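You operate a simulated robot arm through the tools that you are given. There is no shell and no other tool.

Carry out the task below with a simulated robot arm. There is one attempt and no reset: what you move stays moved.

## Task
Strap both coils and put the black lead in the drawer marked leads.
Fine: close both straps first; the other coil stays on the table; shut the drawer.

It is judged by the outcome, as a careful person would: the job done as asked, and still so three seconds after it is handed in. It fails if anything else is knocked over, pushed out of place, dropped, spilled or broken.

## Robot
A 6-joint arm with a two-finger gripper, fixed in place. Base frame: the origin is at the foot of the arm, x ahead of it, y to its left, z up. Units: mm, rad, N and s.
Its first joint turns from -2.897 to 2.897 rad. Payload 2.45 kg.
The TCP is the grasp point between the finger pads, 20 mm short of the fingertips. In the tool frame z runs along the fingers and y along their closing line. Largest opening 140 mm; the body of the gripper starts 168 mm behind the TCP.
Orientation is told as [roll, pitch, yaw] about the base's x, y, z axes, in that order, counted from this pose: with the fingers straight down and closing along the base's y, the tool's x points along the base's -x, its y along +y and its z along -z.

## Interface
- The arm moves only by the tool send_rows. Its argument "deltas" is a list that holds one entry, the list of rows, each a list of 7 numbers: the turn, a rotation vector about the base's x, y, z in rad, then the shift along the base's x, y, z in cm, then the finger opening in cm, from 0 to 14. In form: [[[ax, ay, az, dx, dy, dz, grip], ...]]. A call has 1 to 20 rows; each row is the pose to reach, as a shift and turn from the pose commanded when the call began. A row lasts 0.2 s, in which the tool goes at most 50 mm and 0.15 rad; a call with a longer step from one row to the next is refused whole, and so is a gripper value outside its range. A pose out of reach is approached as far as the arm can. The call stops where the force on the tool passes 50 N (or 10 N more than at its start, if that is more) or the arm is blocked; 0.2 s more then pass. The fingers move at their own pace (about 45 mm/s each) and stop on an object; they squeeze with about 39 N. The grip force told is the motor's: it shows also when the fingers shut on nothing. Time passes only in rows, and 0.2 s behind the last, so rows that repeat a pose let the fingers close. It gives the time, the measured TCP pose, the force on the tool (base axes), the opening and the grip force at its end, in the units of the frame above (readings bear some noise), with the torque about the TCP (base axes, N m) and any sound that the robot's microphone picked up.
- Cameras (640 x 400 px; columns grow to the right, rows downward): "scene" is fixed at [218.1, -500.1, 1385.2]; the picture's right is [0.93, -0.36, 0.00], its down [-0.12, -0.33, -0.94] and it looks along [0.33, 0.88, -0.35] (base axes); focal length 335 px, centre (320, 200). "wrist" rides on the gripper at [78, 11, -209] in the tool frame; the picture's right is [-0.14, 0.99, 0.00], its down [-0.92, -0.13, -0.37] and it looks along [-0.37, -0.05, 0.93] (tool axes); focal length 280 px, centre (320, 200). There is no depth. A picture from a camera that has moved, and an enlarged one, comes with that camera's place and axes in the base frame and with its lens.
- get_image(camera): a new picture of that camera. No time passes.
- enlarge(camera, box): a new picture of the part [left, top, right, bottom] of that camera's present view, enlarged. No time passes.
- sign_off(): hands the job in; it is judged then, once.

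Places have to be worked out from the pictures, the camera data and where the tool is seen. Open the gripper and draw the arm clear of the work before you hand the job in, unless the task says otherwise.

The tools are called by a JSON object that holds its "fn" and its "kwargs". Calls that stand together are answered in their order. send_rows: Moves the arm, as the interface text tells. Its arguments: {"type":"object","properties":{"deltas":{"type":"array"}},"required":["deltas"]} The other tools are called the same way: get_image (camera) takes a picture; enlarge (camera, box) takes an enlarged picture of a part of a camera's view; sign_off () hands the job in.

At the start:

```text
time: 0.0
tool_pos: [360.0, 855.2, 984.0]
orientation: [-0.001, 0.0, 0.001]
force: [-0.1, -0.5, -0.1]
wrist_torque: [0.01, -0.01, -0.04]
finger_gap: 140.0
grasp_force: 0.0
```

scene: 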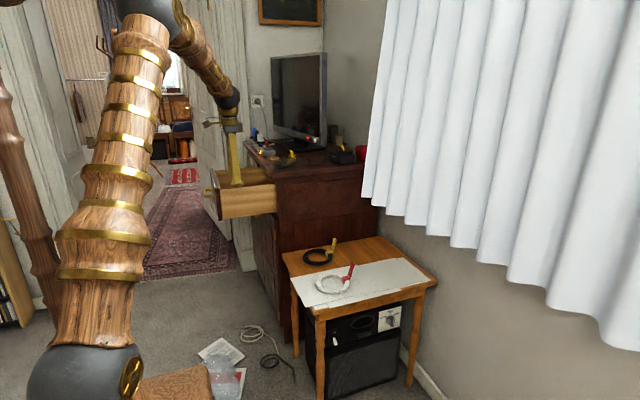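
wrist: 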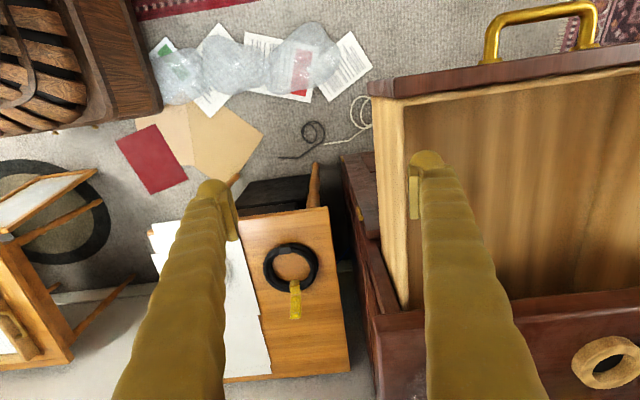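

I see a small table with a black coil (yellow strap) and a white coil (red strap), and a chest with an open drawer. I will enlarge both pictures to look closely before moving.

{"fn": "enlarge", "kwargs": {"camera": "scene", "box": [270, 220, 450, 330]}}

{"fn": "enlarge", "kwargs": {"camera": "scene", "box": [190, 90, 390, 240]}}

{"fn": "enlarge", "kwargs": {"camera": "wrist", "box": [140, 150, 400, 390]}}

{"fn": "enlarge", "kwargs": {"camera": "wrist", "box": [340, 0, 640, 400]}}

```text
3.56 times, centred on (360, 275) of scene
camera zoom: at [218.1, -500.1, 1385.2], right [0.93, -0.36, 0.0], down [-0.12, -0.33, -0.94], along [0.33, 0.88, -0.35], focal length 1190 px, centre (178, -67)
```

zoom: 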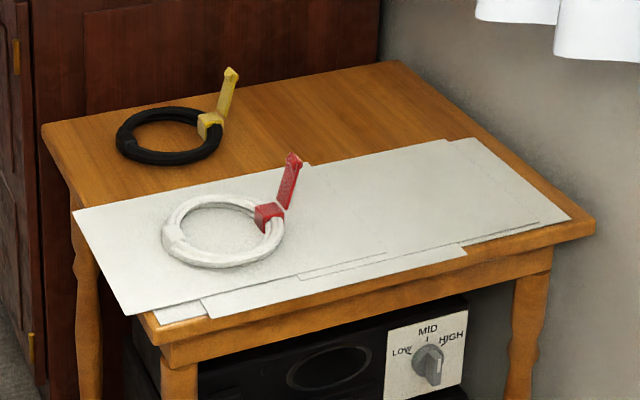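

```text
2.67 times, centred on (290, 165) of scene
camera zoom: at [218.1, -500.1, 1385.2], right [0.93, -0.36, 0.0], down [-0.12, -0.33, -0.94], along [0.33, 0.88, -0.35], focal length 892 px, centre (400, 293)
```

zoom: 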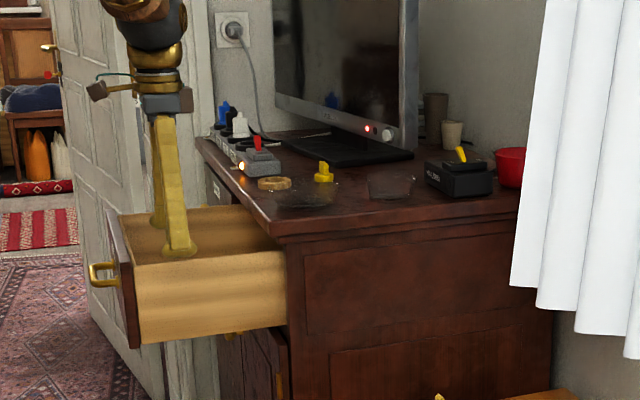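

```text
1.67 times, centred on (270, 270) of wrist
camera zoom: at [283.8, 866.9, 1193.0], right [0.14, 0.99, 0.0], down [0.92, -0.13, 0.37], along [0.37, -0.05, -0.93], focal length 467 px, centre (403, 83)
```

zoom: 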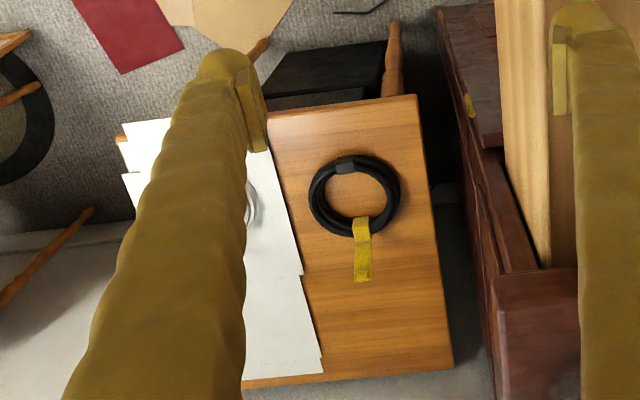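

```text
1.00 times, centred on (490, 200) of wrist (not enlarged: the box is as wide or as high as the picture)
camera zoom: at [283.8, 866.9, 1193.0], right [0.14, 0.99, 0.0], down [0.92, -0.13, 0.37], along [0.37, -0.05, -0.93], focal length 280 px, centre (150, 200)
```

zoom: 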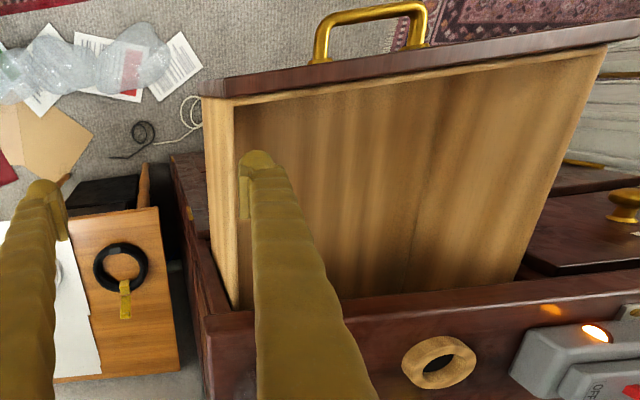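

The fingertips hover just above an open drawer whose right side is near y≈915 and top near z≈931; the black coil is around (672, 743, 620) and the white around (656, 524, 620). I will lift straight up, then draw back and tilt the wrist camera towards the chest front to look for drawer labels.

{"fn": "send_rows", "kwargs": {"deltas": [[[0, 0, 0, 0, 0, 5, 14], [0, 0, 0, 0, 0, 10, 14], [0, 0, 0, -3, -3.5, 10, 14], [0, 0, 0, -6, -7, 10, 14], [0, -0.12, 0, -9, -10.5, 10, 14], [0, -0.24, 0, -12, -14, 10, 14], [0, -0.36, 0, -15, -17.5, 10, 14], [0, -0.48, 0, -18, -21, 10, 14], [0, -0.6, 0, -21, -21, 10, 14], [0, -0.6, 0, -21, -21, 10, 14]]]}}

{"fn": "get_image", "kwargs": {"camera": "wrist"}}

{"fn": "get_image", "kwargs": {"camera": "scene"}}

```text
time: 1.6
tool_pos: [237.4, 703.2, 948.4]
orientation: [-0.194, -0.286, 0.035]
force: [-0.4, -0.1, -0.1]
wrist_torque: [-0.03, -0.02, 0.01]
finger_gap: 140.0
grasp_force: 0.1
stopped in row 7: the arm was blocked; the commanded pose is now the measured one
```

```text
taken
camera wrist: at [104.8, 750.1, 1120.7], right [0.15, 0.98, -0.14], down [0.78, -0.03, 0.63], along [0.61, -0.21, -0.76], focal length 280 px, centre (320, 200)
```

wrist: 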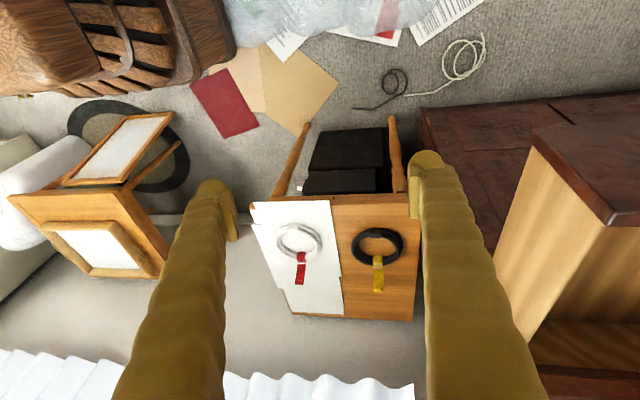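

```text
taken
```

scene: 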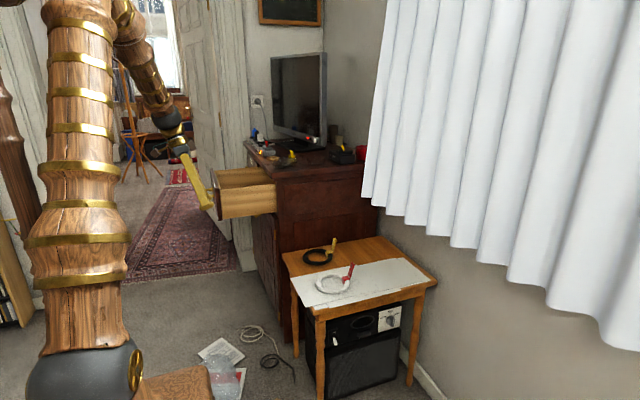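

The call stopped early as "blocked" with no force (likely a joint limit), and nothing seems touched. I will slide gently to the left in front of the drawer while tilting the fingers towards +y, to see the drawer front.

{"fn": "send_rows", "kwargs": {"deltas": [[[0.1, 0, 0, -2, 1, 1, 14], [0.2, 0, 0, -4, 3, 2, 14], [0.3, 0, 0, -6, 5, 3, 14], [0.4, 0, 0, -8, 7, 4, 14], [0.5, 0, 0, -8, 9, 5, 14], [0.5, 0, 0, -8, 9, 5, 14]]]}}

{"fn": "get_image", "kwargs": {"camera": "wrist"}}

{"fn": "get_image", "kwargs": {"camera": "scene"}}

```text
time: 2.8
tool_pos: [167.3, 789.3, 887.3]
orientation: [0.175, -0.272, -0.083]
force: [1.9, 0.2, -1.4]
wrist_torque: [0.01, 0.25, 0.05]
finger_gap: 140.2
grasp_force: 0.2
stopped in row 6: the arm was blocked; the commanded pose is now the measured one
```

```text
taken
camera wrist: at [36.2, 776.2, 1066.1], right [0.17, 0.96, 0.2], down [0.78, -0.26, 0.58], along [0.61, 0.06, -0.79], focal length 280 px, centre (320, 200)
```

wrist: 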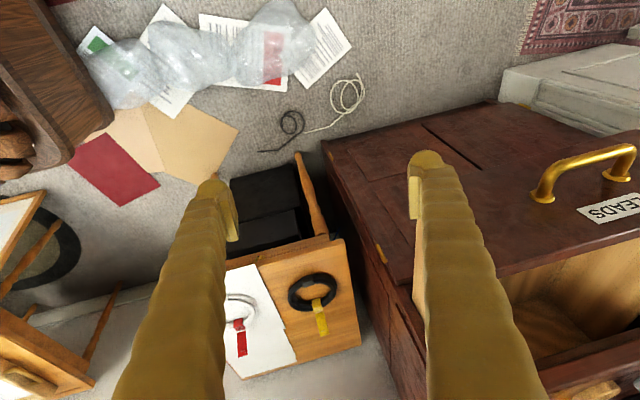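

```text
taken
```

scene: 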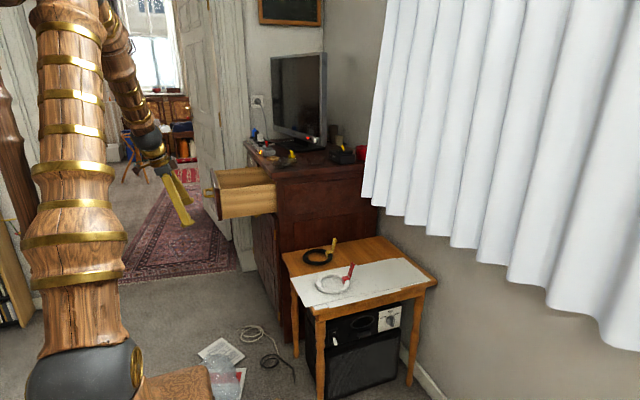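

The label LEADS is on the open drawer's front, so that is the right one. I now retreat to over the free space near the table at low speed, straightening the tool, and check how well the arm tracks.

{"fn": "send_rows", "kwargs": {"deltas": [[[0, 0, 0, 0, -3, 0, 14], [0, 0, 0, 0, -6, 0, 14], [-0.03, 0.05, 0.015, 0, -9, 0, 14], [-0.06, 0.1, 0.03, 0, -12, 0, 14], [-0.09, 0.15, 0.045, 0, -15, 0, 14], [-0.12, 0.2, 0.06, 2, -18, 0, 14], [-0.15, 0.25, 0.075, 5, -20, 0, 14], [-0.175, 0.272, 0.083, 8, -20, 0, 14], [-0.175, 0.272, 0.083, 11, -20, 0, 14], [-0.175, 0.272, 0.083, 14, -20, 0, 14], [-0.175, 0.272, 0.083, 14, -20, 0, 14]]]}}

```text
time: 5.2
tool_pos: [306.6, 591.5, 886.7]
orientation: [-0.008, -0.005, 0.026]
force: [0.4, 0.4, -0.3]
wrist_torque: [0.01, -0.03, 0.01]
finger_gap: 139.8
grasp_force: 0.1
```

Tracking is good at this speed. I move over to view the white coil from about 200 mm above.

{"fn": "send_rows", "kwargs": {"deltas": [[[0, 0, 0, 4, -1, 0, 14], [0, 0, 0, 8, -2, 0, 14], [0, 0, 0, 12, -3, -1, 14], [0, 0, 0, 16, -4, -2, 14], [0, 0, -0.02, 20, -4, -4, 14], [0, 0, -0.026, 24, -4, -6, 14], [0, 0, -0.026, 24, -4, -6, 14]]]}}

{"fn": "get_image", "kwargs": {"camera": "wrist"}}

{"fn": "get_image", "kwargs": {"camera": "scene"}}

```text
time: 6.8
tool_pos: [550.8, 551.8, 827.7]
orientation: [-0.008, -0.003, 0.0]
force: [-0.4, 0.0, 0.1]
wrist_torque: [0.01, 0.02, 0.03]
finger_gap: 140.1
grasp_force: 0.1
```

```text
taken
camera wrist: at [471.8, 563.6, 1035.1], right [0.14, 0.99, -0.01], down [0.92, -0.13, 0.37], along [0.37, -0.06, -0.93], focal length 280 px, centre (320, 200)
```

wrist: 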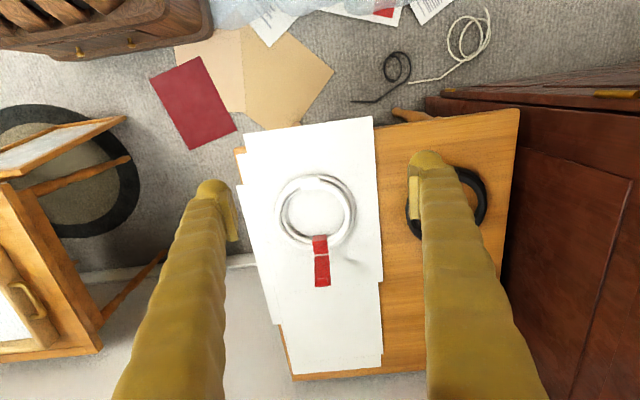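

```text
taken
```

scene: 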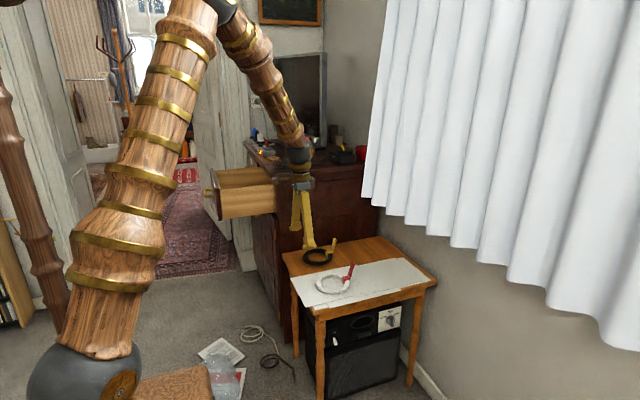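

{"fn": "enlarge", "kwargs": {"camera": "wrist", "box": [250, 160, 390, 300]}}

{"fn": "enlarge", "kwargs": {"camera": "scene", "box": [295, 230, 375, 300]}}

```text
2.86 times, centred on (320, 230) of wrist
camera zoom: at [471.8, 563.6, 1035.1], right [0.14, 0.99, -0.01], down [0.92, -0.13, 0.37], along [0.37, -0.06, -0.93], focal length 801 px, centre (320, 114)
```

zoom: 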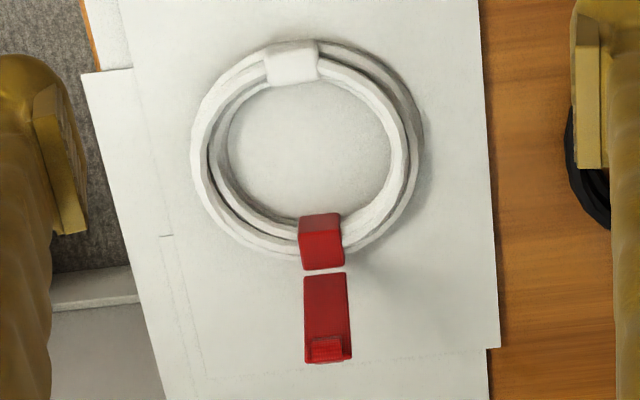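

```text
5.71 times, centred on (335, 265) of scene
camera zoom: at [218.1, -500.1, 1385.2], right [0.93, -0.36, 0.0], down [-0.12, -0.33, -0.94], along [0.33, 0.88, -0.35], focal length 1912 px, centre (234, -171)
```

zoom: 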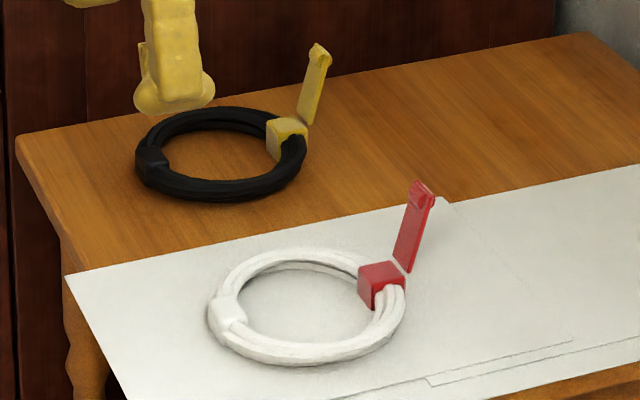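

White coil: hinge of the red flap is near (728, 527, 637), its free end at (741, 527, 699), leaning outward (+x); it must be swung inward (-x) and down. I close the fingers and go to a spot behind the flap, still above it.

{"fn": "send_rows", "kwargs": {"deltas": [[[0, 0, 0, 3, 0, 0, 10], [0, 0, 0, 6, 0, 0, 6], [0, 0, 0, 9, 0, 0, 3], [0, 0, 0, 12, -0.5, 0, 0], [0, 0, 0, 15, -1, 0, 0], [0, 0, 0, 18, -1.5, 0, 0], [0, 0, 0, 20.5, -2, 0, 0], [0, 0, 0, 23, -2.5, 0, 0], [0, 0, 0, 23, -2.5, -2, 0], [0, 0, 0, 23, -2.5, -4, 0], [0, 0, 0, 23, -2.5, -6, 0], [0, 0, 0, 23, -2.5, -6, 0]]]}}

{"fn": "get_image", "kwargs": {"camera": "wrist"}}

{"fn": "enlarge", "kwargs": {"camera": "scene", "box": [290, 190, 410, 310]}}

```text
time: 9.4
tool_pos: [776.9, 523.9, 767.1]
orientation: [-0.007, -0.005, 0.0]
force: [1.0, 0.1, 0.5]
wrist_torque: [0.01, 0.0, -0.01]
finger_gap: 0.1
grasp_force: 28.7
```

```text
taken
camera wrist: at [698.8, 538.7, 975.3], right [0.14, 0.99, -0.01], down [0.92, -0.12, 0.37], along [0.37, -0.06, -0.93], focal length 280 px, centre (320, 200)
```

wrist: 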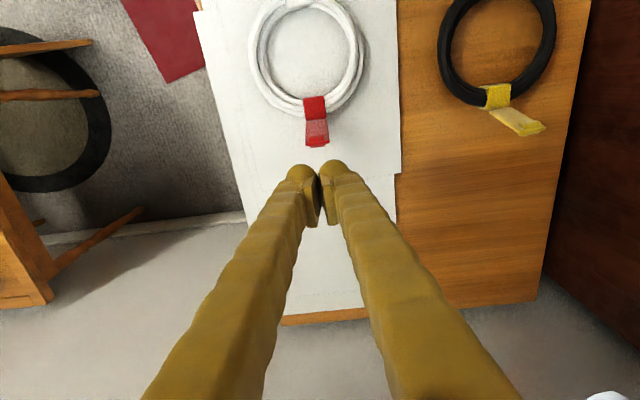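

```text
3.33 times, centred on (350, 250) of scene
camera zoom: at [218.1, -500.1, 1385.2], right [0.93, -0.36, 0.0], down [-0.12, -0.33, -0.94], along [0.33, 0.88, -0.35], focal length 1115 px, centre (220, 33)
```

zoom: 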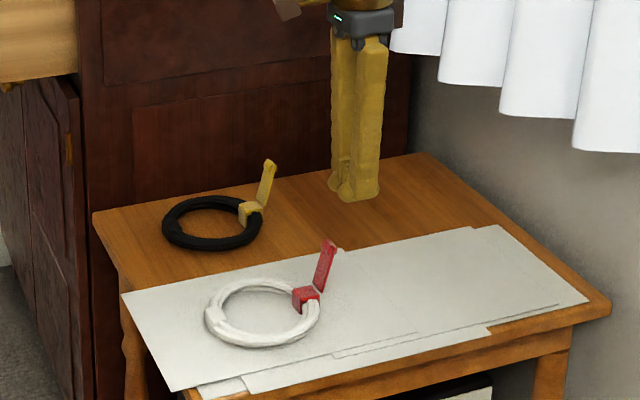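

The closed fingers are just beyond the flap's free end (outer edge about x≈751). I add 1 cm clearance in x and descend so the tips are near z≈668, behind the flap.

{"fn": "send_rows", "kwargs": {"deltas": [[[0, 0, 0, 1, 0.2, 0, 0], [0, 0, 0, 1, 0.2, -2, 0], [0, 0, 0, 1, 0.2, -4, 0], [0, 0, 0, 1, 0.2, -6, 0], [0, 0, 0, 1, 0.2, -8, 0], [0, 0, 0, 1, 0.2, -8, 0]]]}}

{"fn": "enlarge", "kwargs": {"camera": "scene", "box": [300, 210, 400, 310]}}

{"fn": "enlarge", "kwargs": {"camera": "wrist", "box": [230, 0, 410, 240]}}

```text
time: 10.8
tool_pos: [788.5, 526.7, 686.8]
orientation: [-0.009, -0.005, 0.001]
force: [-0.3, 0.0, 0.4]
wrist_torque: [0.01, -0.03, -0.01]
finger_gap: 0.0
grasp_force: 29.4
```

```text
4.00 times, centred on (350, 260) of scene
camera zoom: at [218.1, -500.1, 1385.2], right [0.93, -0.36, 0.0], down [-0.12, -0.33, -0.94], along [0.33, 0.88, -0.35], focal length 1338 px, centre (200, -40)
```

zoom: 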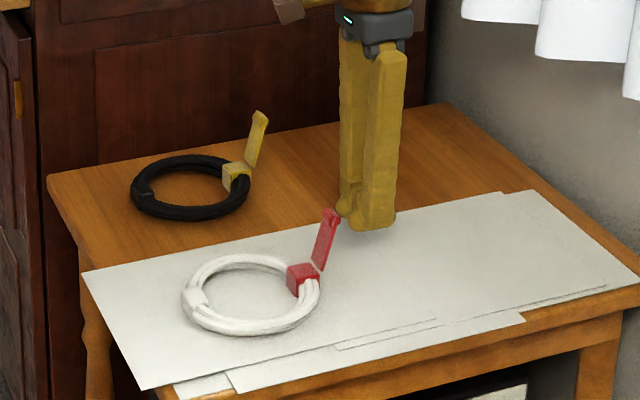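

```text
1.67 times, centred on (320, 120) of wrist
camera zoom: at [709.4, 540.2, 895.4], right [0.14, 0.99, -0.01], down [0.92, -0.13, 0.37], along [0.37, -0.06, -0.93], focal length 467 px, centre (320, 333)
```

zoom: 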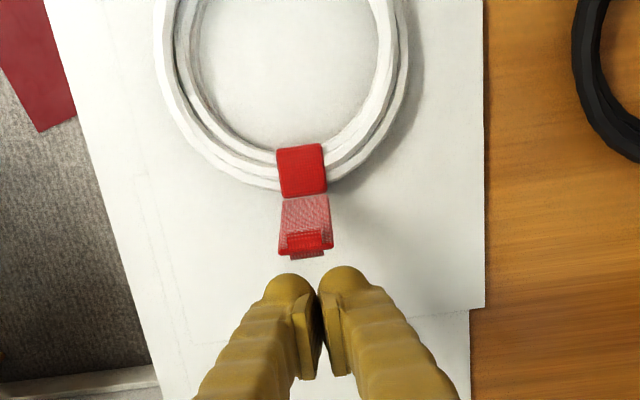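

The fingers are squarely behind the flap, aligned in y. I push slowly towards -x by 5 cm and check forces and the coil.

{"fn": "send_rows", "kwargs": {"deltas": [[[0, 0, 0, -1, 0, 0, 0], [0, 0, 0, -2, 0, 0, 0], [0, 0, 0, -2.6, 0, 0, 0], [0, 0, 0, -3.2, 0, 0, 0], [0, 0, 0, -3.8, 0, 0, 0], [0, 0, 0, -4.4, 0, 0, 0], [0, 0, 0, -5, 0, 0, 0], [0, 0, 0, -5, 0, 0, 0]]]}}

{"fn": "enlarge", "kwargs": {"camera": "scene", "box": [300, 210, 400, 310]}}

{"fn": "enlarge", "kwargs": {"camera": "wrist", "box": [230, 0, 410, 240]}}

```text
time: 12.6
tool_pos: [737.5, 526.3, 685.4]
orientation: [-0.009, -0.006, -0.001]
force: [0.7, -0.5, -0.3]
wrist_torque: [-0.01, 0.01, 0.0]
finger_gap: 0.0
grasp_force: 29.5
```

```text
4.00 times, centred on (350, 260) of scene
camera zoom: at [218.1, -500.1, 1385.2], right [0.93, -0.36, 0.0], down [-0.12, -0.33, -0.94], along [0.33, 0.88, -0.35], focal length 1338 px, centre (200, -40)
```

zoom: 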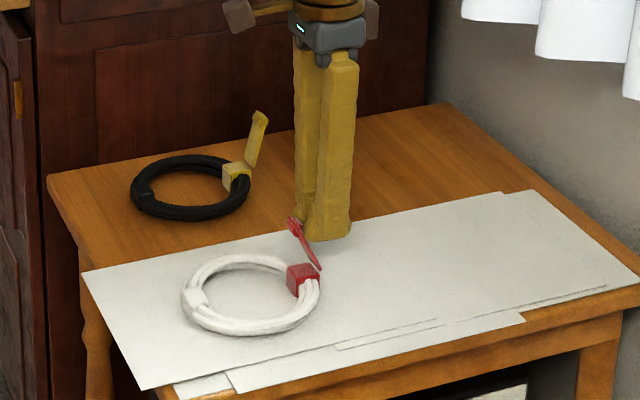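

```text
1.67 times, centred on (320, 120) of wrist
camera zoom: at [660.2, 540.5, 894.5], right [0.14, 0.99, -0.01], down [0.92, -0.12, 0.37], along [0.37, -0.06, -0.93], focal length 467 px, centre (320, 333)
```

zoom: 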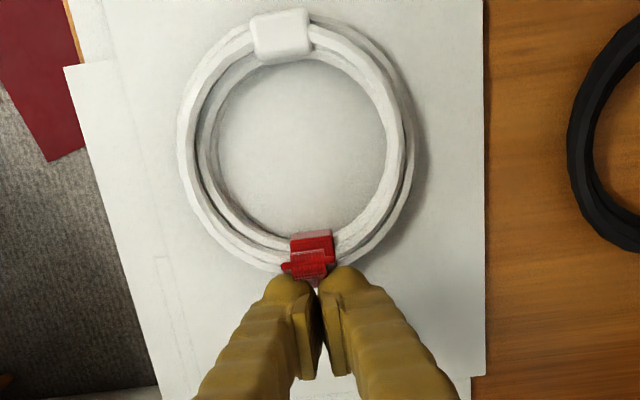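

The flap has swung past upright towards the ring with almost no force and the coil hasn't moved. I continue inward and then lower to fold it down onto the block.

{"fn": "send_rows", "kwargs": {"deltas": [[[0, 0, 0, -1, 0, 0, 0], [0, 0, 0, -2, 0, 0, 0], [0, 0, 0, -3, 0, -0.3, 0], [0, 0, 0, -3.6, 0, -0.8, 0], [0, 0, 0, -3.8, 0, -1.2, 0], [0, 0, 0, -3.8, 0, -1.5, 0], [0, 0, 0, -3.8, 0, -1.5, 0]]]}}

{"fn": "enlarge", "kwargs": {"camera": "scene", "box": [300, 210, 400, 310]}}

{"fn": "enlarge", "kwargs": {"camera": "wrist", "box": [230, 0, 410, 240]}}

```text
time: 14.2
tool_pos: [699.4, 526.8, 672.1]
orientation: [-0.009, -0.004, 0.002]
force: [-0.2, -0.1, -0.7]
wrist_torque: [0.02, 0.06, 0.01]
finger_gap: 0.0
grasp_force: 29.5
```

```text
4.00 times, centred on (350, 260) of scene
camera zoom: at [218.1, -500.1, 1385.2], right [0.93, -0.36, 0.0], down [-0.12, -0.33, -0.94], along [0.33, 0.88, -0.35], focal length 1338 px, centre (200, -40)
```

zoom: 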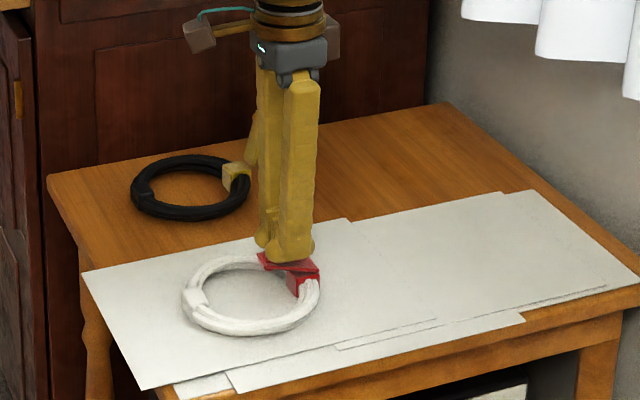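

```text
1.67 times, centred on (320, 120) of wrist
camera zoom: at [621.4, 540.4, 880.4], right [0.14, 0.99, -0.01], down [0.92, -0.12, 0.37], along [0.37, -0.06, -0.93], focal length 467 px, centre (320, 333)
```

zoom: 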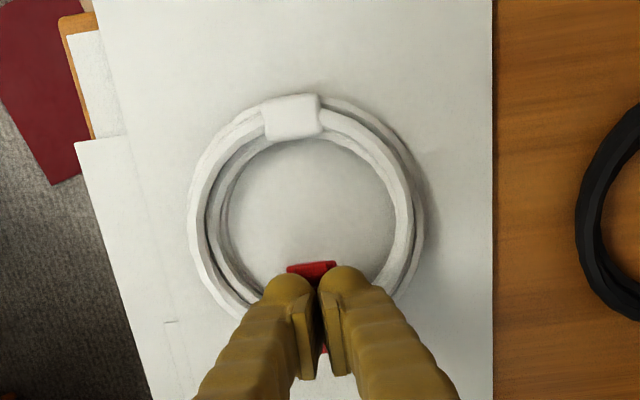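

The flap is almost down, about 15–20° above the block. I press straight down in small steps, watching force and sound.

{"fn": "send_rows", "kwargs": {"deltas": [[[0, 0, 0, 0, 0, -0.3, 0], [0, 0, 0, 0, 0, -0.5, 0], [0, 0, 0, 0, 0, -0.7, 0], [0, 0, 0, 0, 0, -0.9, 0], [0, 0, 0, 0, 0, -1.0, 0], [0, 0, 0, 0, 0, -1.1, 0], [0, 0, 0, 0, 0, -1.2, 0]]]}}

{"fn": "enlarge", "kwargs": {"camera": "scene", "box": [300, 210, 400, 310]}}

```text
time: 15.8
tool_pos: [700.5, 527.0, 660.9]
orientation: [-0.008, -0.006, -0.001]
force: [0.0, 0.7, -0.3]
wrist_torque: [0.0, -0.01, -0.01]
finger_gap: 0.1
grasp_force: 29.6
```

```text
4.00 times, centred on (350, 260) of scene
camera zoom: at [218.1, -500.1, 1385.2], right [0.93, -0.36, 0.0], down [-0.12, -0.33, -0.94], along [0.33, 0.88, -0.35], focal length 1338 px, centre (200, -40)
```

zoom: 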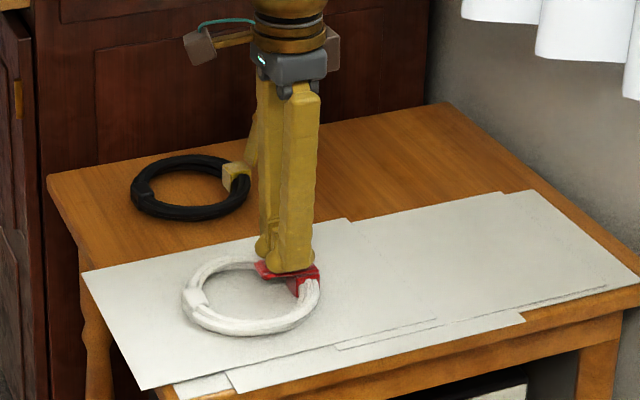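

Still no resistance, the tips are near z≈641. I continue pressing in 1–2 mm steps.

{"fn": "send_rows", "kwargs": {"deltas": [[[0, 0, 0, 0, 0, -0.15, 0], [0, 0, 0, 0, 0, -0.3, 0], [0, 0, 0, 0, 0, -0.45, 0], [0, 0, 0, 0, 0, -0.6, 0], [0, 0, 0, 0, 0, -0.7, 0], [0, 0, 0, 0, 0, -0.8, 0]]]}}

{"fn": "enlarge", "kwargs": {"camera": "scene", "box": [300, 230, 370, 300]}}

```text
time: 17.2
tool_pos: [699.2, 527.0, 652.0]
orientation: [-0.009, -0.006, -0.001]
force: [-0.1, 2.0, 3.9]
wrist_torque: [-0.03, 0.05, -0.02]
finger_gap: 0.1
grasp_force: 29.0
```

```text
5.71 times, centred on (335, 265) of scene
camera zoom: at [218.1, -500.1, 1385.2], right [0.93, -0.36, 0.0], down [-0.12, -0.33, -0.94], along [0.33, 0.88, -0.35], focal length 1912 px, centre (234, -171)
```

zoom: 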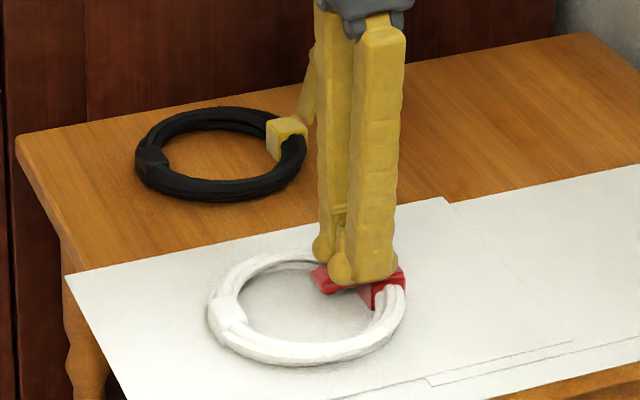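

Contact is now felt (about 4 N). I press a few more mm to get it to latch, stopping on a click or rising force.

{"fn": "send_rows", "kwargs": {"deltas": [[[0, 0, 0, 0, 0, -0.1, 0], [0, 0, 0, 0, 0, -0.2, 0], [0, 0, 0, 0, 0, -0.3, 0]]]}}

{"fn": "enlarge", "kwargs": {"camera": "scene", "box": [300, 230, 370, 300]}}

```text
time: 18.1
tool_pos: [700.1, 527.1, 652.3]
orientation: [-0.009, -0.004, 0.001]
force: [-4.7, -4.3, 11.1]
wrist_torque: [-0.08, 0.16, 0.07]
finger_gap: 6.0
grasp_force: 29.3
stopped in row 3: the force on the tool passed its limit at 52 N (the readings are from after the stop); the commanded pose is now the measured one
```

```text
5.71 times, centred on (335, 265) of scene
camera zoom: at [218.1, -500.1, 1385.2], right [0.93, -0.36, 0.0], down [-0.12, -0.33, -0.94], along [0.33, 0.88, -0.35], focal length 1912 px, centre (234, -171)
```

zoom: 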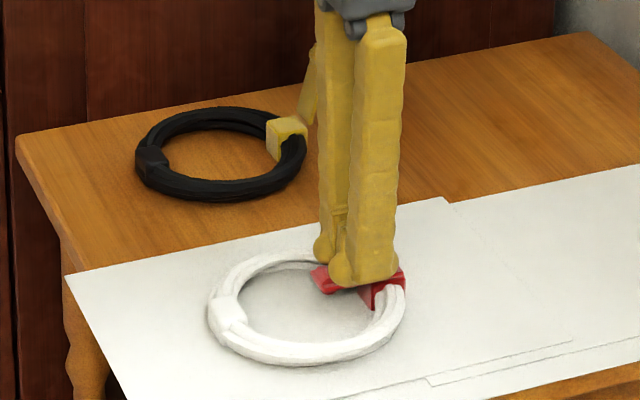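

Force spiked to 52 N and the finger gap opened by 6 mm, so the flap is firmly down on the block. I lift straight up and inspect.

{"fn": "send_rows", "kwargs": {"deltas": [[[0, 0, 0, 0, 0, 0.5, 0.6], [0, 0, 0, 0, 0, 2, 0.6], [0, 0, 0, 0, 0, 4, 0.6], [0, 0, 0, 0, 0, 7, 0.6], [0, 0, 0, -2, 0, 10, 0.6], [0, 0, 0, -5, 0, 12, 0.6], [0, 0, 0, -8, 0, 12, 0.6], [0, 0, 0, -11, 0, 12, 0.6], [0, 0, 0, -11, 0, 12, 0.6]]]}}

{"fn": "enlarge", "kwargs": {"camera": "scene", "box": [300, 230, 370, 300]}}

{"fn": "get_image", "kwargs": {"camera": "wrist"}}

```text
time: 20.1
tool_pos: [591.6, 527.4, 771.0]
orientation: [-0.008, -0.007, -0.002]
force: [-0.2, 0.1, -0.1]
wrist_torque: [0.01, 0.0, 0.01]
finger_gap: 5.9
grasp_force: 0.0
```

```text
5.71 times, centred on (335, 265) of scene
camera zoom: at [218.1, -500.1, 1385.2], right [0.93, -0.36, 0.0], down [-0.12, -0.33, -0.94], along [0.33, 0.88, -0.35], focal length 1912 px, centre (234, -171)
```

zoom: 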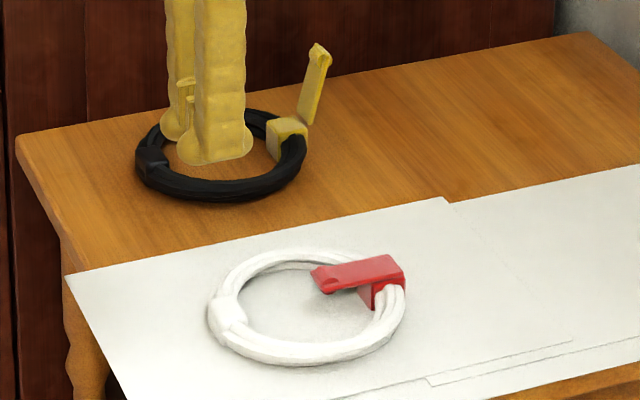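

```text
taken
camera wrist: at [512.8, 539.6, 979.5], right [0.14, 0.99, -0.01], down [0.92, -0.13, 0.37], along [0.37, -0.06, -0.93], focal length 280 px, centre (320, 200)
```

wrist: 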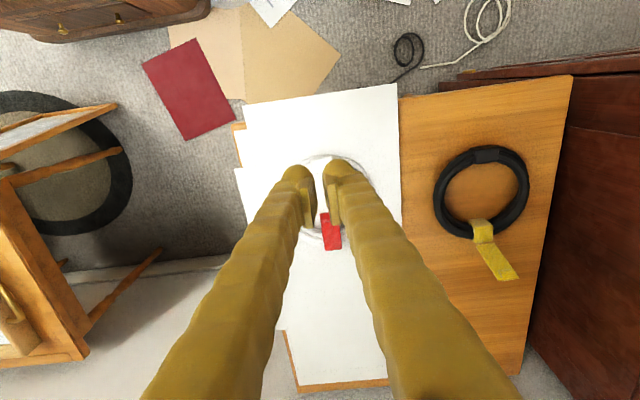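

The red strap now lies flat across its block and stays down, with the white coil in place. Next the black coil: hinge near (741, 735, 637), flap end near (752, 733, 702); it's far out (r≈1060), so I tilt the tool outward about 0.6 rad and move to above and behind it.

{"fn": "send_rows", "kwargs": {"deltas": [[[0, 0, 0, 2, 2, 1, 0], [0.04, -0.044, 0, 4, 4, 2, 0], [0.08, -0.088, 0, 6, 6, 3, 0], [0.12, -0.132, 0, 8, 8, 3, 0], [0.16, -0.176, 0, 10, 10, 3, 0], [0.2, -0.22, 0, 12, 12, 3, 0], [0.24, -0.264, 0, 14, 14, 3, 0], [0.28, -0.308, 0, 16, 16, 3, 0], [0.32, -0.352, 0, 17, 18, 3, 0], [0.36, -0.396, 0, 18.5, 20, 3, 0], [0.41, -0.438, 0, 20, 21, 3, 0], [0.41, -0.438, 0, 20, 21, 3, 0]]]}}

{"fn": "get_image", "kwargs": {"camera": "wrist"}}

{"fn": "get_image", "kwargs": {"camera": "scene"}}

```text
time: 22.8
tool_pos: [791.0, 736.5, 801.3]
orientation: [0.43, -0.43, -0.101]
force: [1.0, -0.6, -1.2]
wrist_torque: [-0.01, -0.02, -0.03]
finger_gap: 0.0
grasp_force: 29.6
```

```text
taken
camera wrist: at [633.0, 675.4, 946.2], right [0.04, 0.9, 0.43], down [0.69, -0.34, 0.64], along [0.72, 0.27, -0.63], focal length 280 px, centre (320, 200)
```

wrist: 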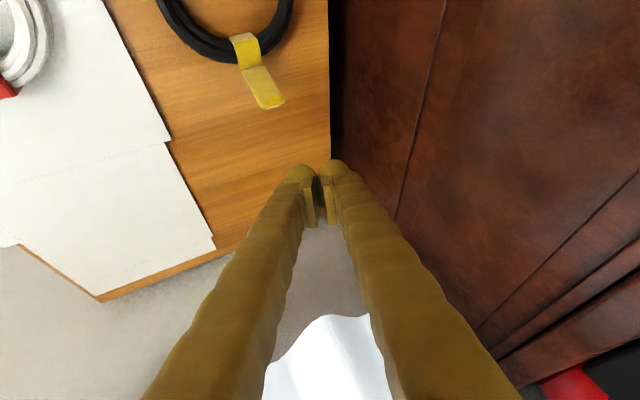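

```text
taken
```

scene: 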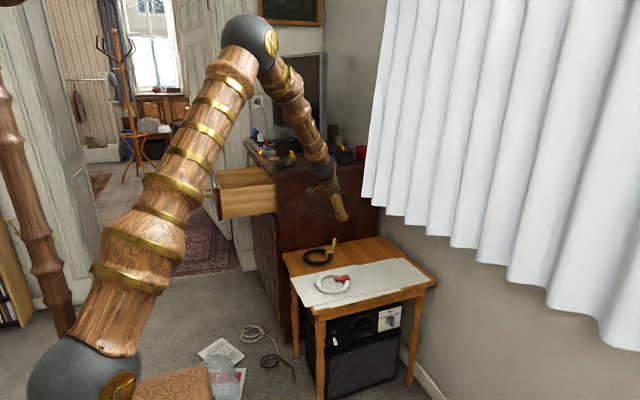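

Reach is fine with the tilt. Refined: yellow hinge ≈(744, 736, 637), flap end ≈(757, 735, 702). I descend behind it with about 15 mm clearance.

{"fn": "send_rows", "kwargs": {"deltas": [[[0, 0, 0, 1.1, 0.3, -1, 0], [0, 0, 0, 1.1, 0.3, -3, 0], [0, 0, 0, 1.1, 0.3, -5, 0], [0, 0, 0, 1.1, 0.3, -7, 0], [0, 0, 0, 1.1, 0.3, -9, 0], [0, 0, 0, 1.1, 0.3, -10.9, 0], [0, 0, 0, 1.1, 0.3, -10.9, 0]]]}}

{"fn": "get_image", "kwargs": {"camera": "wrist"}}

{"fn": "enlarge", "kwargs": {"camera": "scene", "box": [290, 200, 390, 300]}}

```text
time: 24.4
tool_pos: [800.9, 740.6, 692.2]
orientation: [0.429, -0.428, -0.098]
force: [-0.4, -0.2, 0.0]
wrist_torque: [0.01, 0.0, 0.04]
finger_gap: 0.1
grasp_force: 29.3
```

```text
taken
camera wrist: at [644.4, 679.1, 836.7], right [0.04, 0.9, 0.43], down [0.69, -0.34, 0.64], along [0.72, 0.27, -0.64], focal length 280 px, centre (320, 200)
```

wrist: 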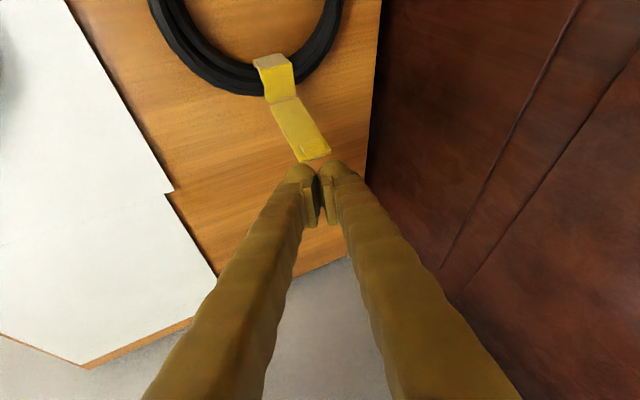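

```text
4.00 times, centred on (340, 250) of scene
camera zoom: at [218.1, -500.1, 1385.2], right [0.93, -0.36, 0.0], down [-0.12, -0.33, -0.94], along [0.33, 0.88, -0.35], focal length 1338 px, centre (240, 0)
```

zoom: 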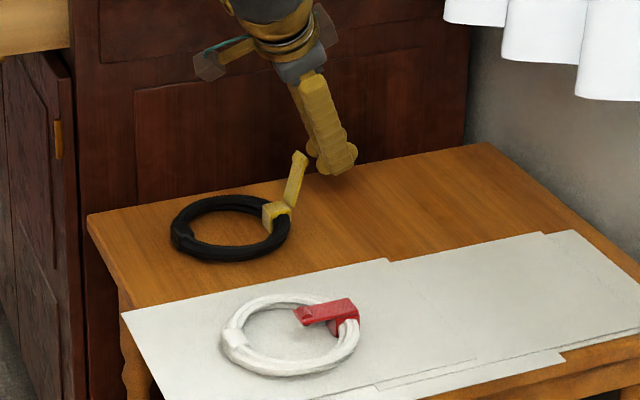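

Alignment is good. I push slowly in -x to swing the yellow flap past upright.

{"fn": "send_rows", "kwargs": {"deltas": [[[0, 0, 0, -1, 0, 0, 0], [0, 0, 0, -2, 0, 0, 0], [0, 0, 0, -2.7, 0, 0, 0], [0, 0, 0, -3.4, 0, 0, 0], [0, 0, 0, -4.1, 0, 0, 0], [0, 0, 0, -4.8, 0, 0, 0], [0, 0, 0, -5.5, 0, 0, 0], [0, 0, 0, -5.5, 0, 0, 0]]]}}

{"fn": "get_image", "kwargs": {"camera": "wrist"}}

{"fn": "enlarge", "kwargs": {"camera": "scene", "box": [290, 200, 390, 300]}}

```text
time: 26.1
tool_pos: [746.0, 740.1, 692.4]
orientation: [0.424, -0.429, -0.097]
force: [0.0, 0.6, -0.5]
wrist_torque: [-0.02, -0.01, -0.01]
finger_gap: 0.1
grasp_force: 29.8
out of reach, approached as far as the arm can: row 1
```

```text
taken
camera wrist: at [589.6, 680.9, 837.1], right [0.04, 0.9, 0.43], down [0.69, -0.34, 0.64], along [0.72, 0.27, -0.64], focal length 280 px, centre (320, 200)
```

wrist: 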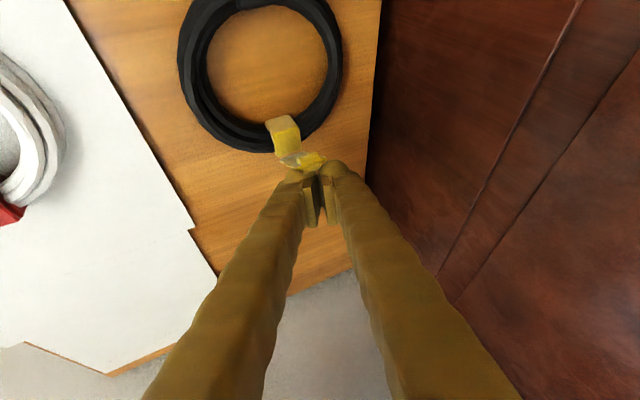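

```text
4.00 times, centred on (340, 250) of scene
camera zoom: at [218.1, -500.1, 1385.2], right [0.93, -0.36, 0.0], down [-0.12, -0.33, -0.94], along [0.33, 0.88, -0.35], focal length 1338 px, centre (240, 0)
```

zoom: 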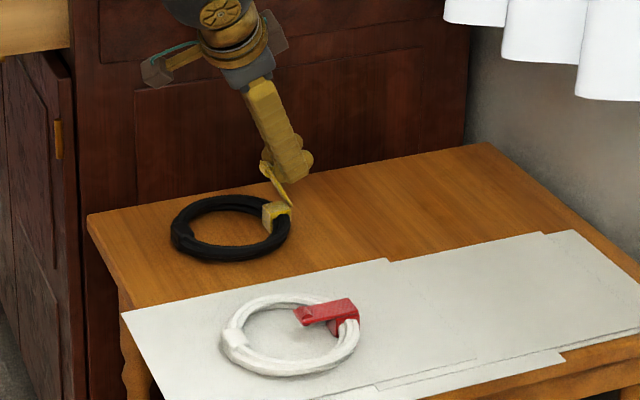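

The flap is past upright and the black coil hasn't shifted. I go on inward and start lowering, as with the red one.

{"fn": "send_rows", "kwargs": {"deltas": [[[0, 0, 0, -0.7, 0, 0, 0], [0, 0, 0, -1.4, 0, 0, 0], [0, 0, 0, -2.1, 0, 0, 0], [0, 0, 0, -2.8, 0, -0.3, 0], [0, 0, 0, -3.1, 0, -0.7, 0], [0, 0, 0, -3.1, 0, -1.1, 0], [0, 0, 0, -3.1, 0, -1.1, 0]]]}}

{"fn": "get_image", "kwargs": {"camera": "wrist"}}

{"fn": "enlarge", "kwargs": {"camera": "scene", "box": [290, 210, 360, 280]}}

```text
time: 27.8
tool_pos: [710.6, 741.4, 681.4]
orientation: [0.393, -0.406, -0.085]
force: [0.6, -0.2, -1.1]
wrist_torque: [0.0, 0.02, -0.02]
finger_gap: 0.0
grasp_force: 29.1
out of reach, approached as far as the arm can: row 4, 5, 6, 7
```

```text
taken
camera wrist: at [557.2, 685.5, 831.8], right [0.05, 0.91, 0.4], down [0.71, -0.32, 0.63], along [0.71, 0.25, -0.66], focal length 280 px, centre (320, 200)
```

wrist: 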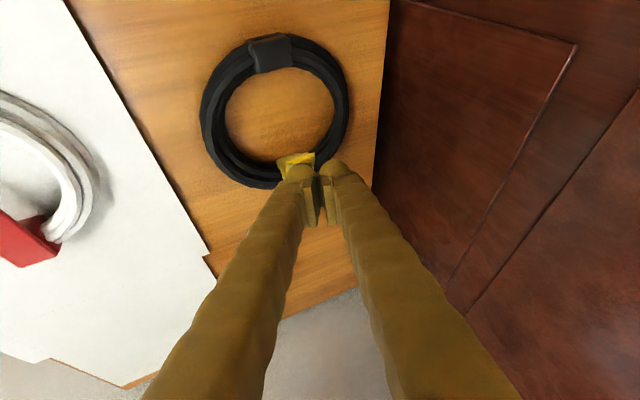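

```text
5.71 times, centred on (325, 245) of scene
camera zoom: at [218.1, -500.1, 1385.2], right [0.93, -0.36, 0.0], down [-0.12, -0.33, -0.94], along [0.33, 0.88, -0.35], focal length 1912 px, centre (291, -57)
```

zoom: 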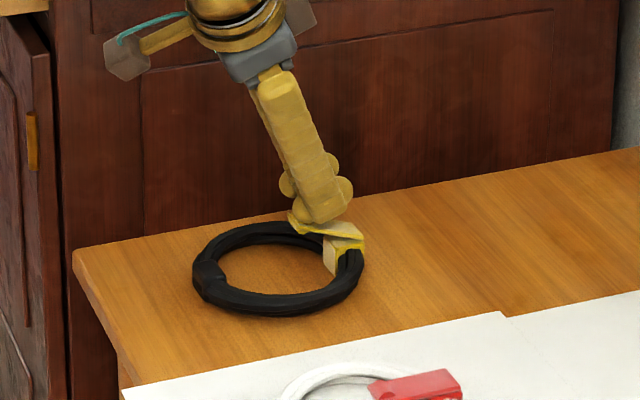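

The flap is nearly down; the tool tilt is at a limit here, so I straighten it a little while lowering to press the flap.

{"fn": "send_rows", "kwargs": {"deltas": [[[-0.03, 0.03, 0, 0, -0.1, -0.2, 0], [-0.06, 0.06, 0, 0.2, -0.2, -0.5, 0], [-0.09, 0.09, 0, 0.4, -0.3, -0.8, 0], [-0.1, 0.1, 0, 0.4, -0.3, -1.1, 0], [-0.1, 0.1, 0, 0.4, -0.3, -1.3, 0], [-0.1, 0.1, 0, 0.4, -0.3, -1.5, 0], [-0.1, 0.1, 0, 0.4, -0.3, -1.6, 0]]]}}

{"fn": "get_image", "kwargs": {"camera": "wrist"}}

{"fn": "enlarge", "kwargs": {"camera": "scene", "box": [290, 210, 360, 280]}}

```text
time: 29.4
tool_pos: [719.3, 736.8, 665.1]
orientation: [0.314, -0.339, -0.055]
force: [-1.1, 0.3, 0.0]
wrist_torque: [0.01, -0.01, 0.02]
finger_gap: 0.0
grasp_force: 29.5
out of reach, approached as far as the arm can: row 3, 4, 5
```

```text
taken
camera wrist: at [576.8, 691.8, 829.9], right [0.08, 0.94, 0.33], down [0.75, -0.28, 0.6], along [0.65, 0.2, -0.73], focal length 280 px, centre (320, 200)
```

wrist: 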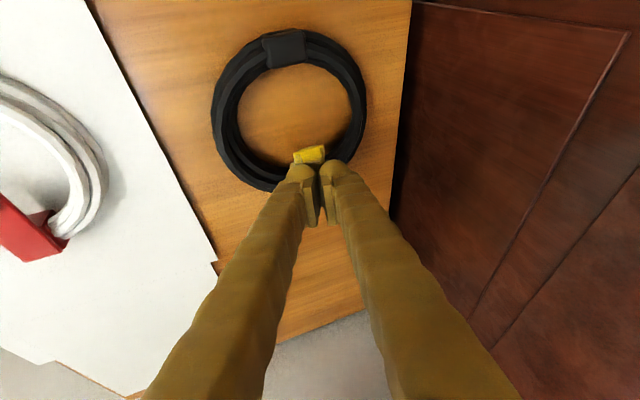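

```text
5.71 times, centred on (325, 245) of scene
camera zoom: at [218.1, -500.1, 1385.2], right [0.93, -0.36, 0.0], down [-0.12, -0.33, -0.94], along [0.33, 0.88, -0.35], focal length 1912 px, centre (291, -57)
```

zoom: 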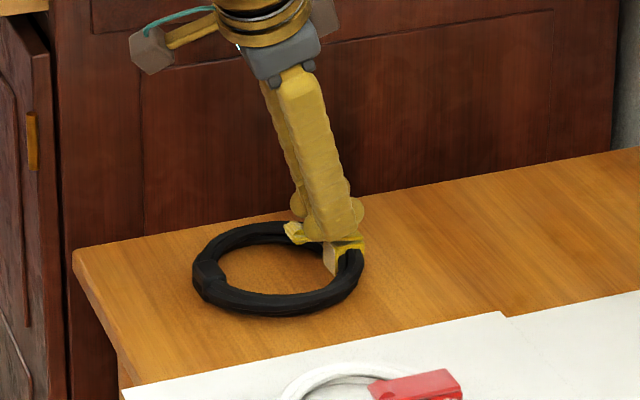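

Nearly flat. I press down in 1 mm steps until contact force rises.

{"fn": "send_rows", "kwargs": {"deltas": [[[0, 0, 0, 0, 0, -0.15, 0], [0, 0, 0, 0, 0, -0.3, 0], [0, 0, 0, 0, 0, -0.45, 0], [0, 0, 0, 0, 0, -0.6, 0], [0, 0, 0, 0, 0, -0.7, 0], [0, 0, 0, 0, 0, -0.8, 0]]]}}

{"fn": "enlarge", "kwargs": {"camera": "scene", "box": [290, 210, 360, 280]}}

```text
time: 30.8
tool_pos: [718.9, 737.9, 656.7]
orientation: [0.314, -0.338, -0.055]
force: [-2.0, -1.1, 3.4]
wrist_torque: [-0.05, 0.08, 0.02]
finger_gap: 0.0
grasp_force: 29.5
```

```text
5.71 times, centred on (325, 245) of scene
camera zoom: at [218.1, -500.1, 1385.2], right [0.93, -0.36, 0.0], down [-0.12, -0.33, -0.94], along [0.33, 0.88, -0.35], focal length 1912 px, centre (291, -57)
```

zoom: 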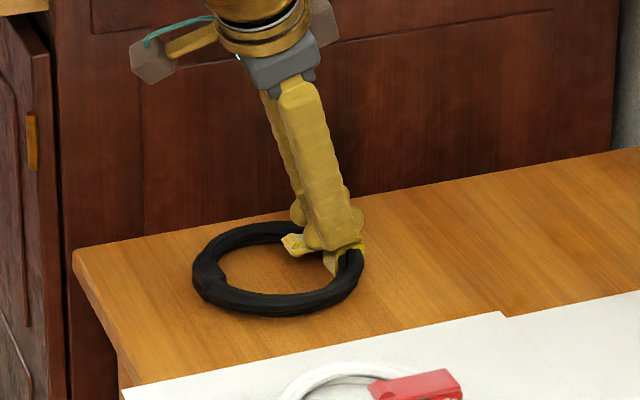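

Contact (≈3–4 N) as with the red strap. I press 2 mm more to seat it, then lift away.

{"fn": "send_rows", "kwargs": {"deltas": [[[0, 0, 0, 0, 0, -0.1, 0], [0, 0, 0, 0, 0, -0.2, 0], [0, 0, 0, 0, 0, -0.3, 0]]]}}

```text
time: 31.6
tool_pos: [719.2, 738.4, 656.5]
orientation: [0.315, -0.339, -0.055]
force: [-11.1, -10.1, 39.0]
wrist_torque: [-0.47, 0.51, -0.01]
finger_gap: 0.0
grasp_force: 29.0
```

It bears 39 N, so the strap is firmly down. I lift off and back away to inspect both straps.

{"fn": "send_rows", "kwargs": {"deltas": [[[0, 0, 0, 0, 0, 0.5, 0], [0, 0, 0, 0, 0, 2, 0], [0, 0, 0, 0, 0, 4, 0], [0, 0, 0, 0, -1, 7, 0], [-0.06, 0.07, 0, -2, -3, 9, 0], [-0.12, 0.14, 0, -4, -5, 11, 0], [-0.18, 0.21, 0, -7, -7, 11, 0], [-0.24, 0.28, 0, -10, -9, 11, 0], [-0.31, 0.34, 0.05, -13, -11, 11, 0], [-0.31, 0.34, 0.05, -13, -11, 11, 0]]]}}

{"fn": "get_image", "kwargs": {"camera": "wrist"}}

{"fn": "enlarge", "kwargs": {"camera": "scene", "box": [290, 220, 370, 300]}}

```text
time: 33.8
tool_pos: [588.9, 628.6, 764.1]
orientation: [0.0, 0.007, 0.049]
force: [-0.4, 1.0, -0.2]
wrist_torque: [0.02, 0.0, 0.01]
finger_gap: 0.0
grasp_force: 29.2
```

```text
taken
camera wrist: at [512.6, 635.5, 973.6], right [0.09, 1.0, 0.0], down [0.93, -0.08, 0.36], along [0.36, -0.03, -0.93], focal length 280 px, centre (320, 200)
```

wrist: 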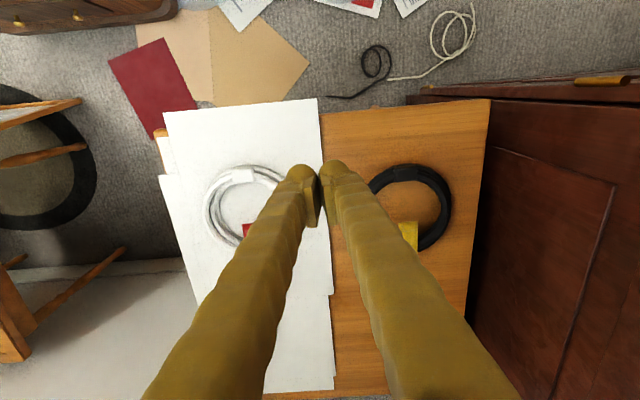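

```text
5.00 times, centred on (330, 260) of scene
camera zoom: at [218.1, -500.1, 1385.2], right [0.93, -0.36, 0.0], down [-0.12, -0.33, -0.94], along [0.33, 0.88, -0.35], focal length 1673 px, centre (270, -100)
```

zoom: 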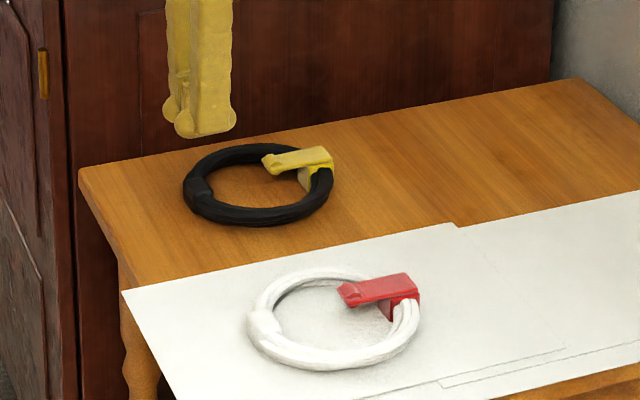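

Both straps now lie flat and closed, coils in place. The black ring centre is ≈(674, 737), outer radius ≈66, tube ≈20 wide; I'll grip its -y side tube at ≈(674, 681), fingers closing along y, so the coil extends towards +y for the drawer. Moving above it with a 44 mm opening.

{"fn": "send_rows", "kwargs": {"deltas": [[[0, 0, -0.02, 2, 1, 0, 4.4], [0, 0, -0.05, 4, 2.5, 0, 4.4], [0, 0, -0.05, 6, 4, -1, 4.4], [0, 0, -0.05, 8.5, 5.2, -2, 4.4], [0, 0, -0.05, 8.5, 5.2, -4, 4.4], [0, 0, -0.05, 8.5, 5.2, -4, 4.4]]]}}

{"fn": "get_image", "kwargs": {"camera": "wrist"}}

{"fn": "enlarge", "kwargs": {"camera": "scene", "box": [280, 200, 380, 300]}}

```text
time: 35.1
tool_pos: [676.0, 680.1, 722.9]
orientation: [0.001, 0.004, -0.001]
force: [-0.5, -0.4, 0.3]
wrist_torque: [-0.02, -0.01, 0.04]
finger_gap: 44.1
grasp_force: 0.0
```

```text
taken
camera wrist: at [600.6, 691.6, 933.1], right [0.14, 0.99, 0.0], down [0.92, -0.13, 0.36], along [0.36, -0.05, -0.93], focal length 280 px, centre (320, 200)
```

wrist: 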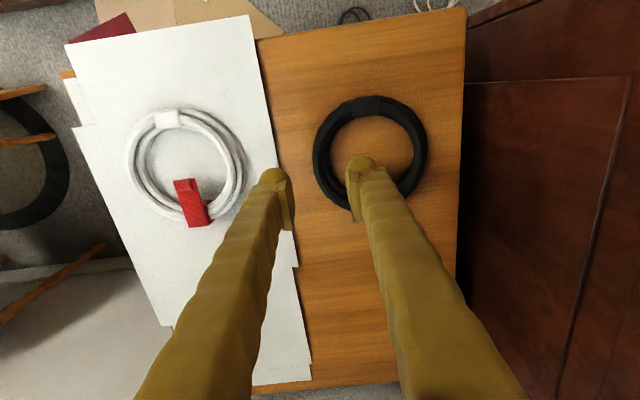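

```text
4.00 times, centred on (330, 250) of scene
camera zoom: at [218.1, -500.1, 1385.2], right [0.93, -0.36, 0.0], down [-0.12, -0.33, -0.94], along [0.33, 0.88, -0.35], focal length 1338 px, centre (280, 0)
```

zoom: 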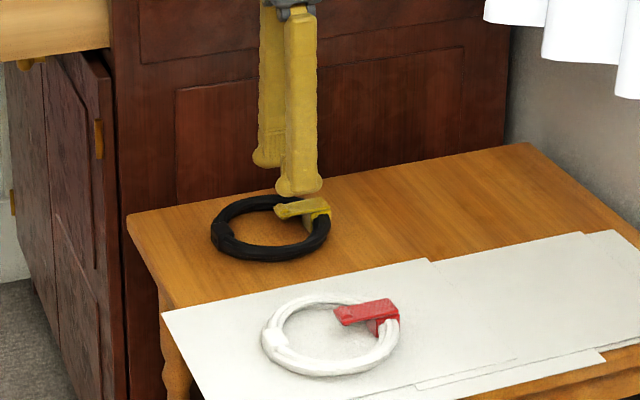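

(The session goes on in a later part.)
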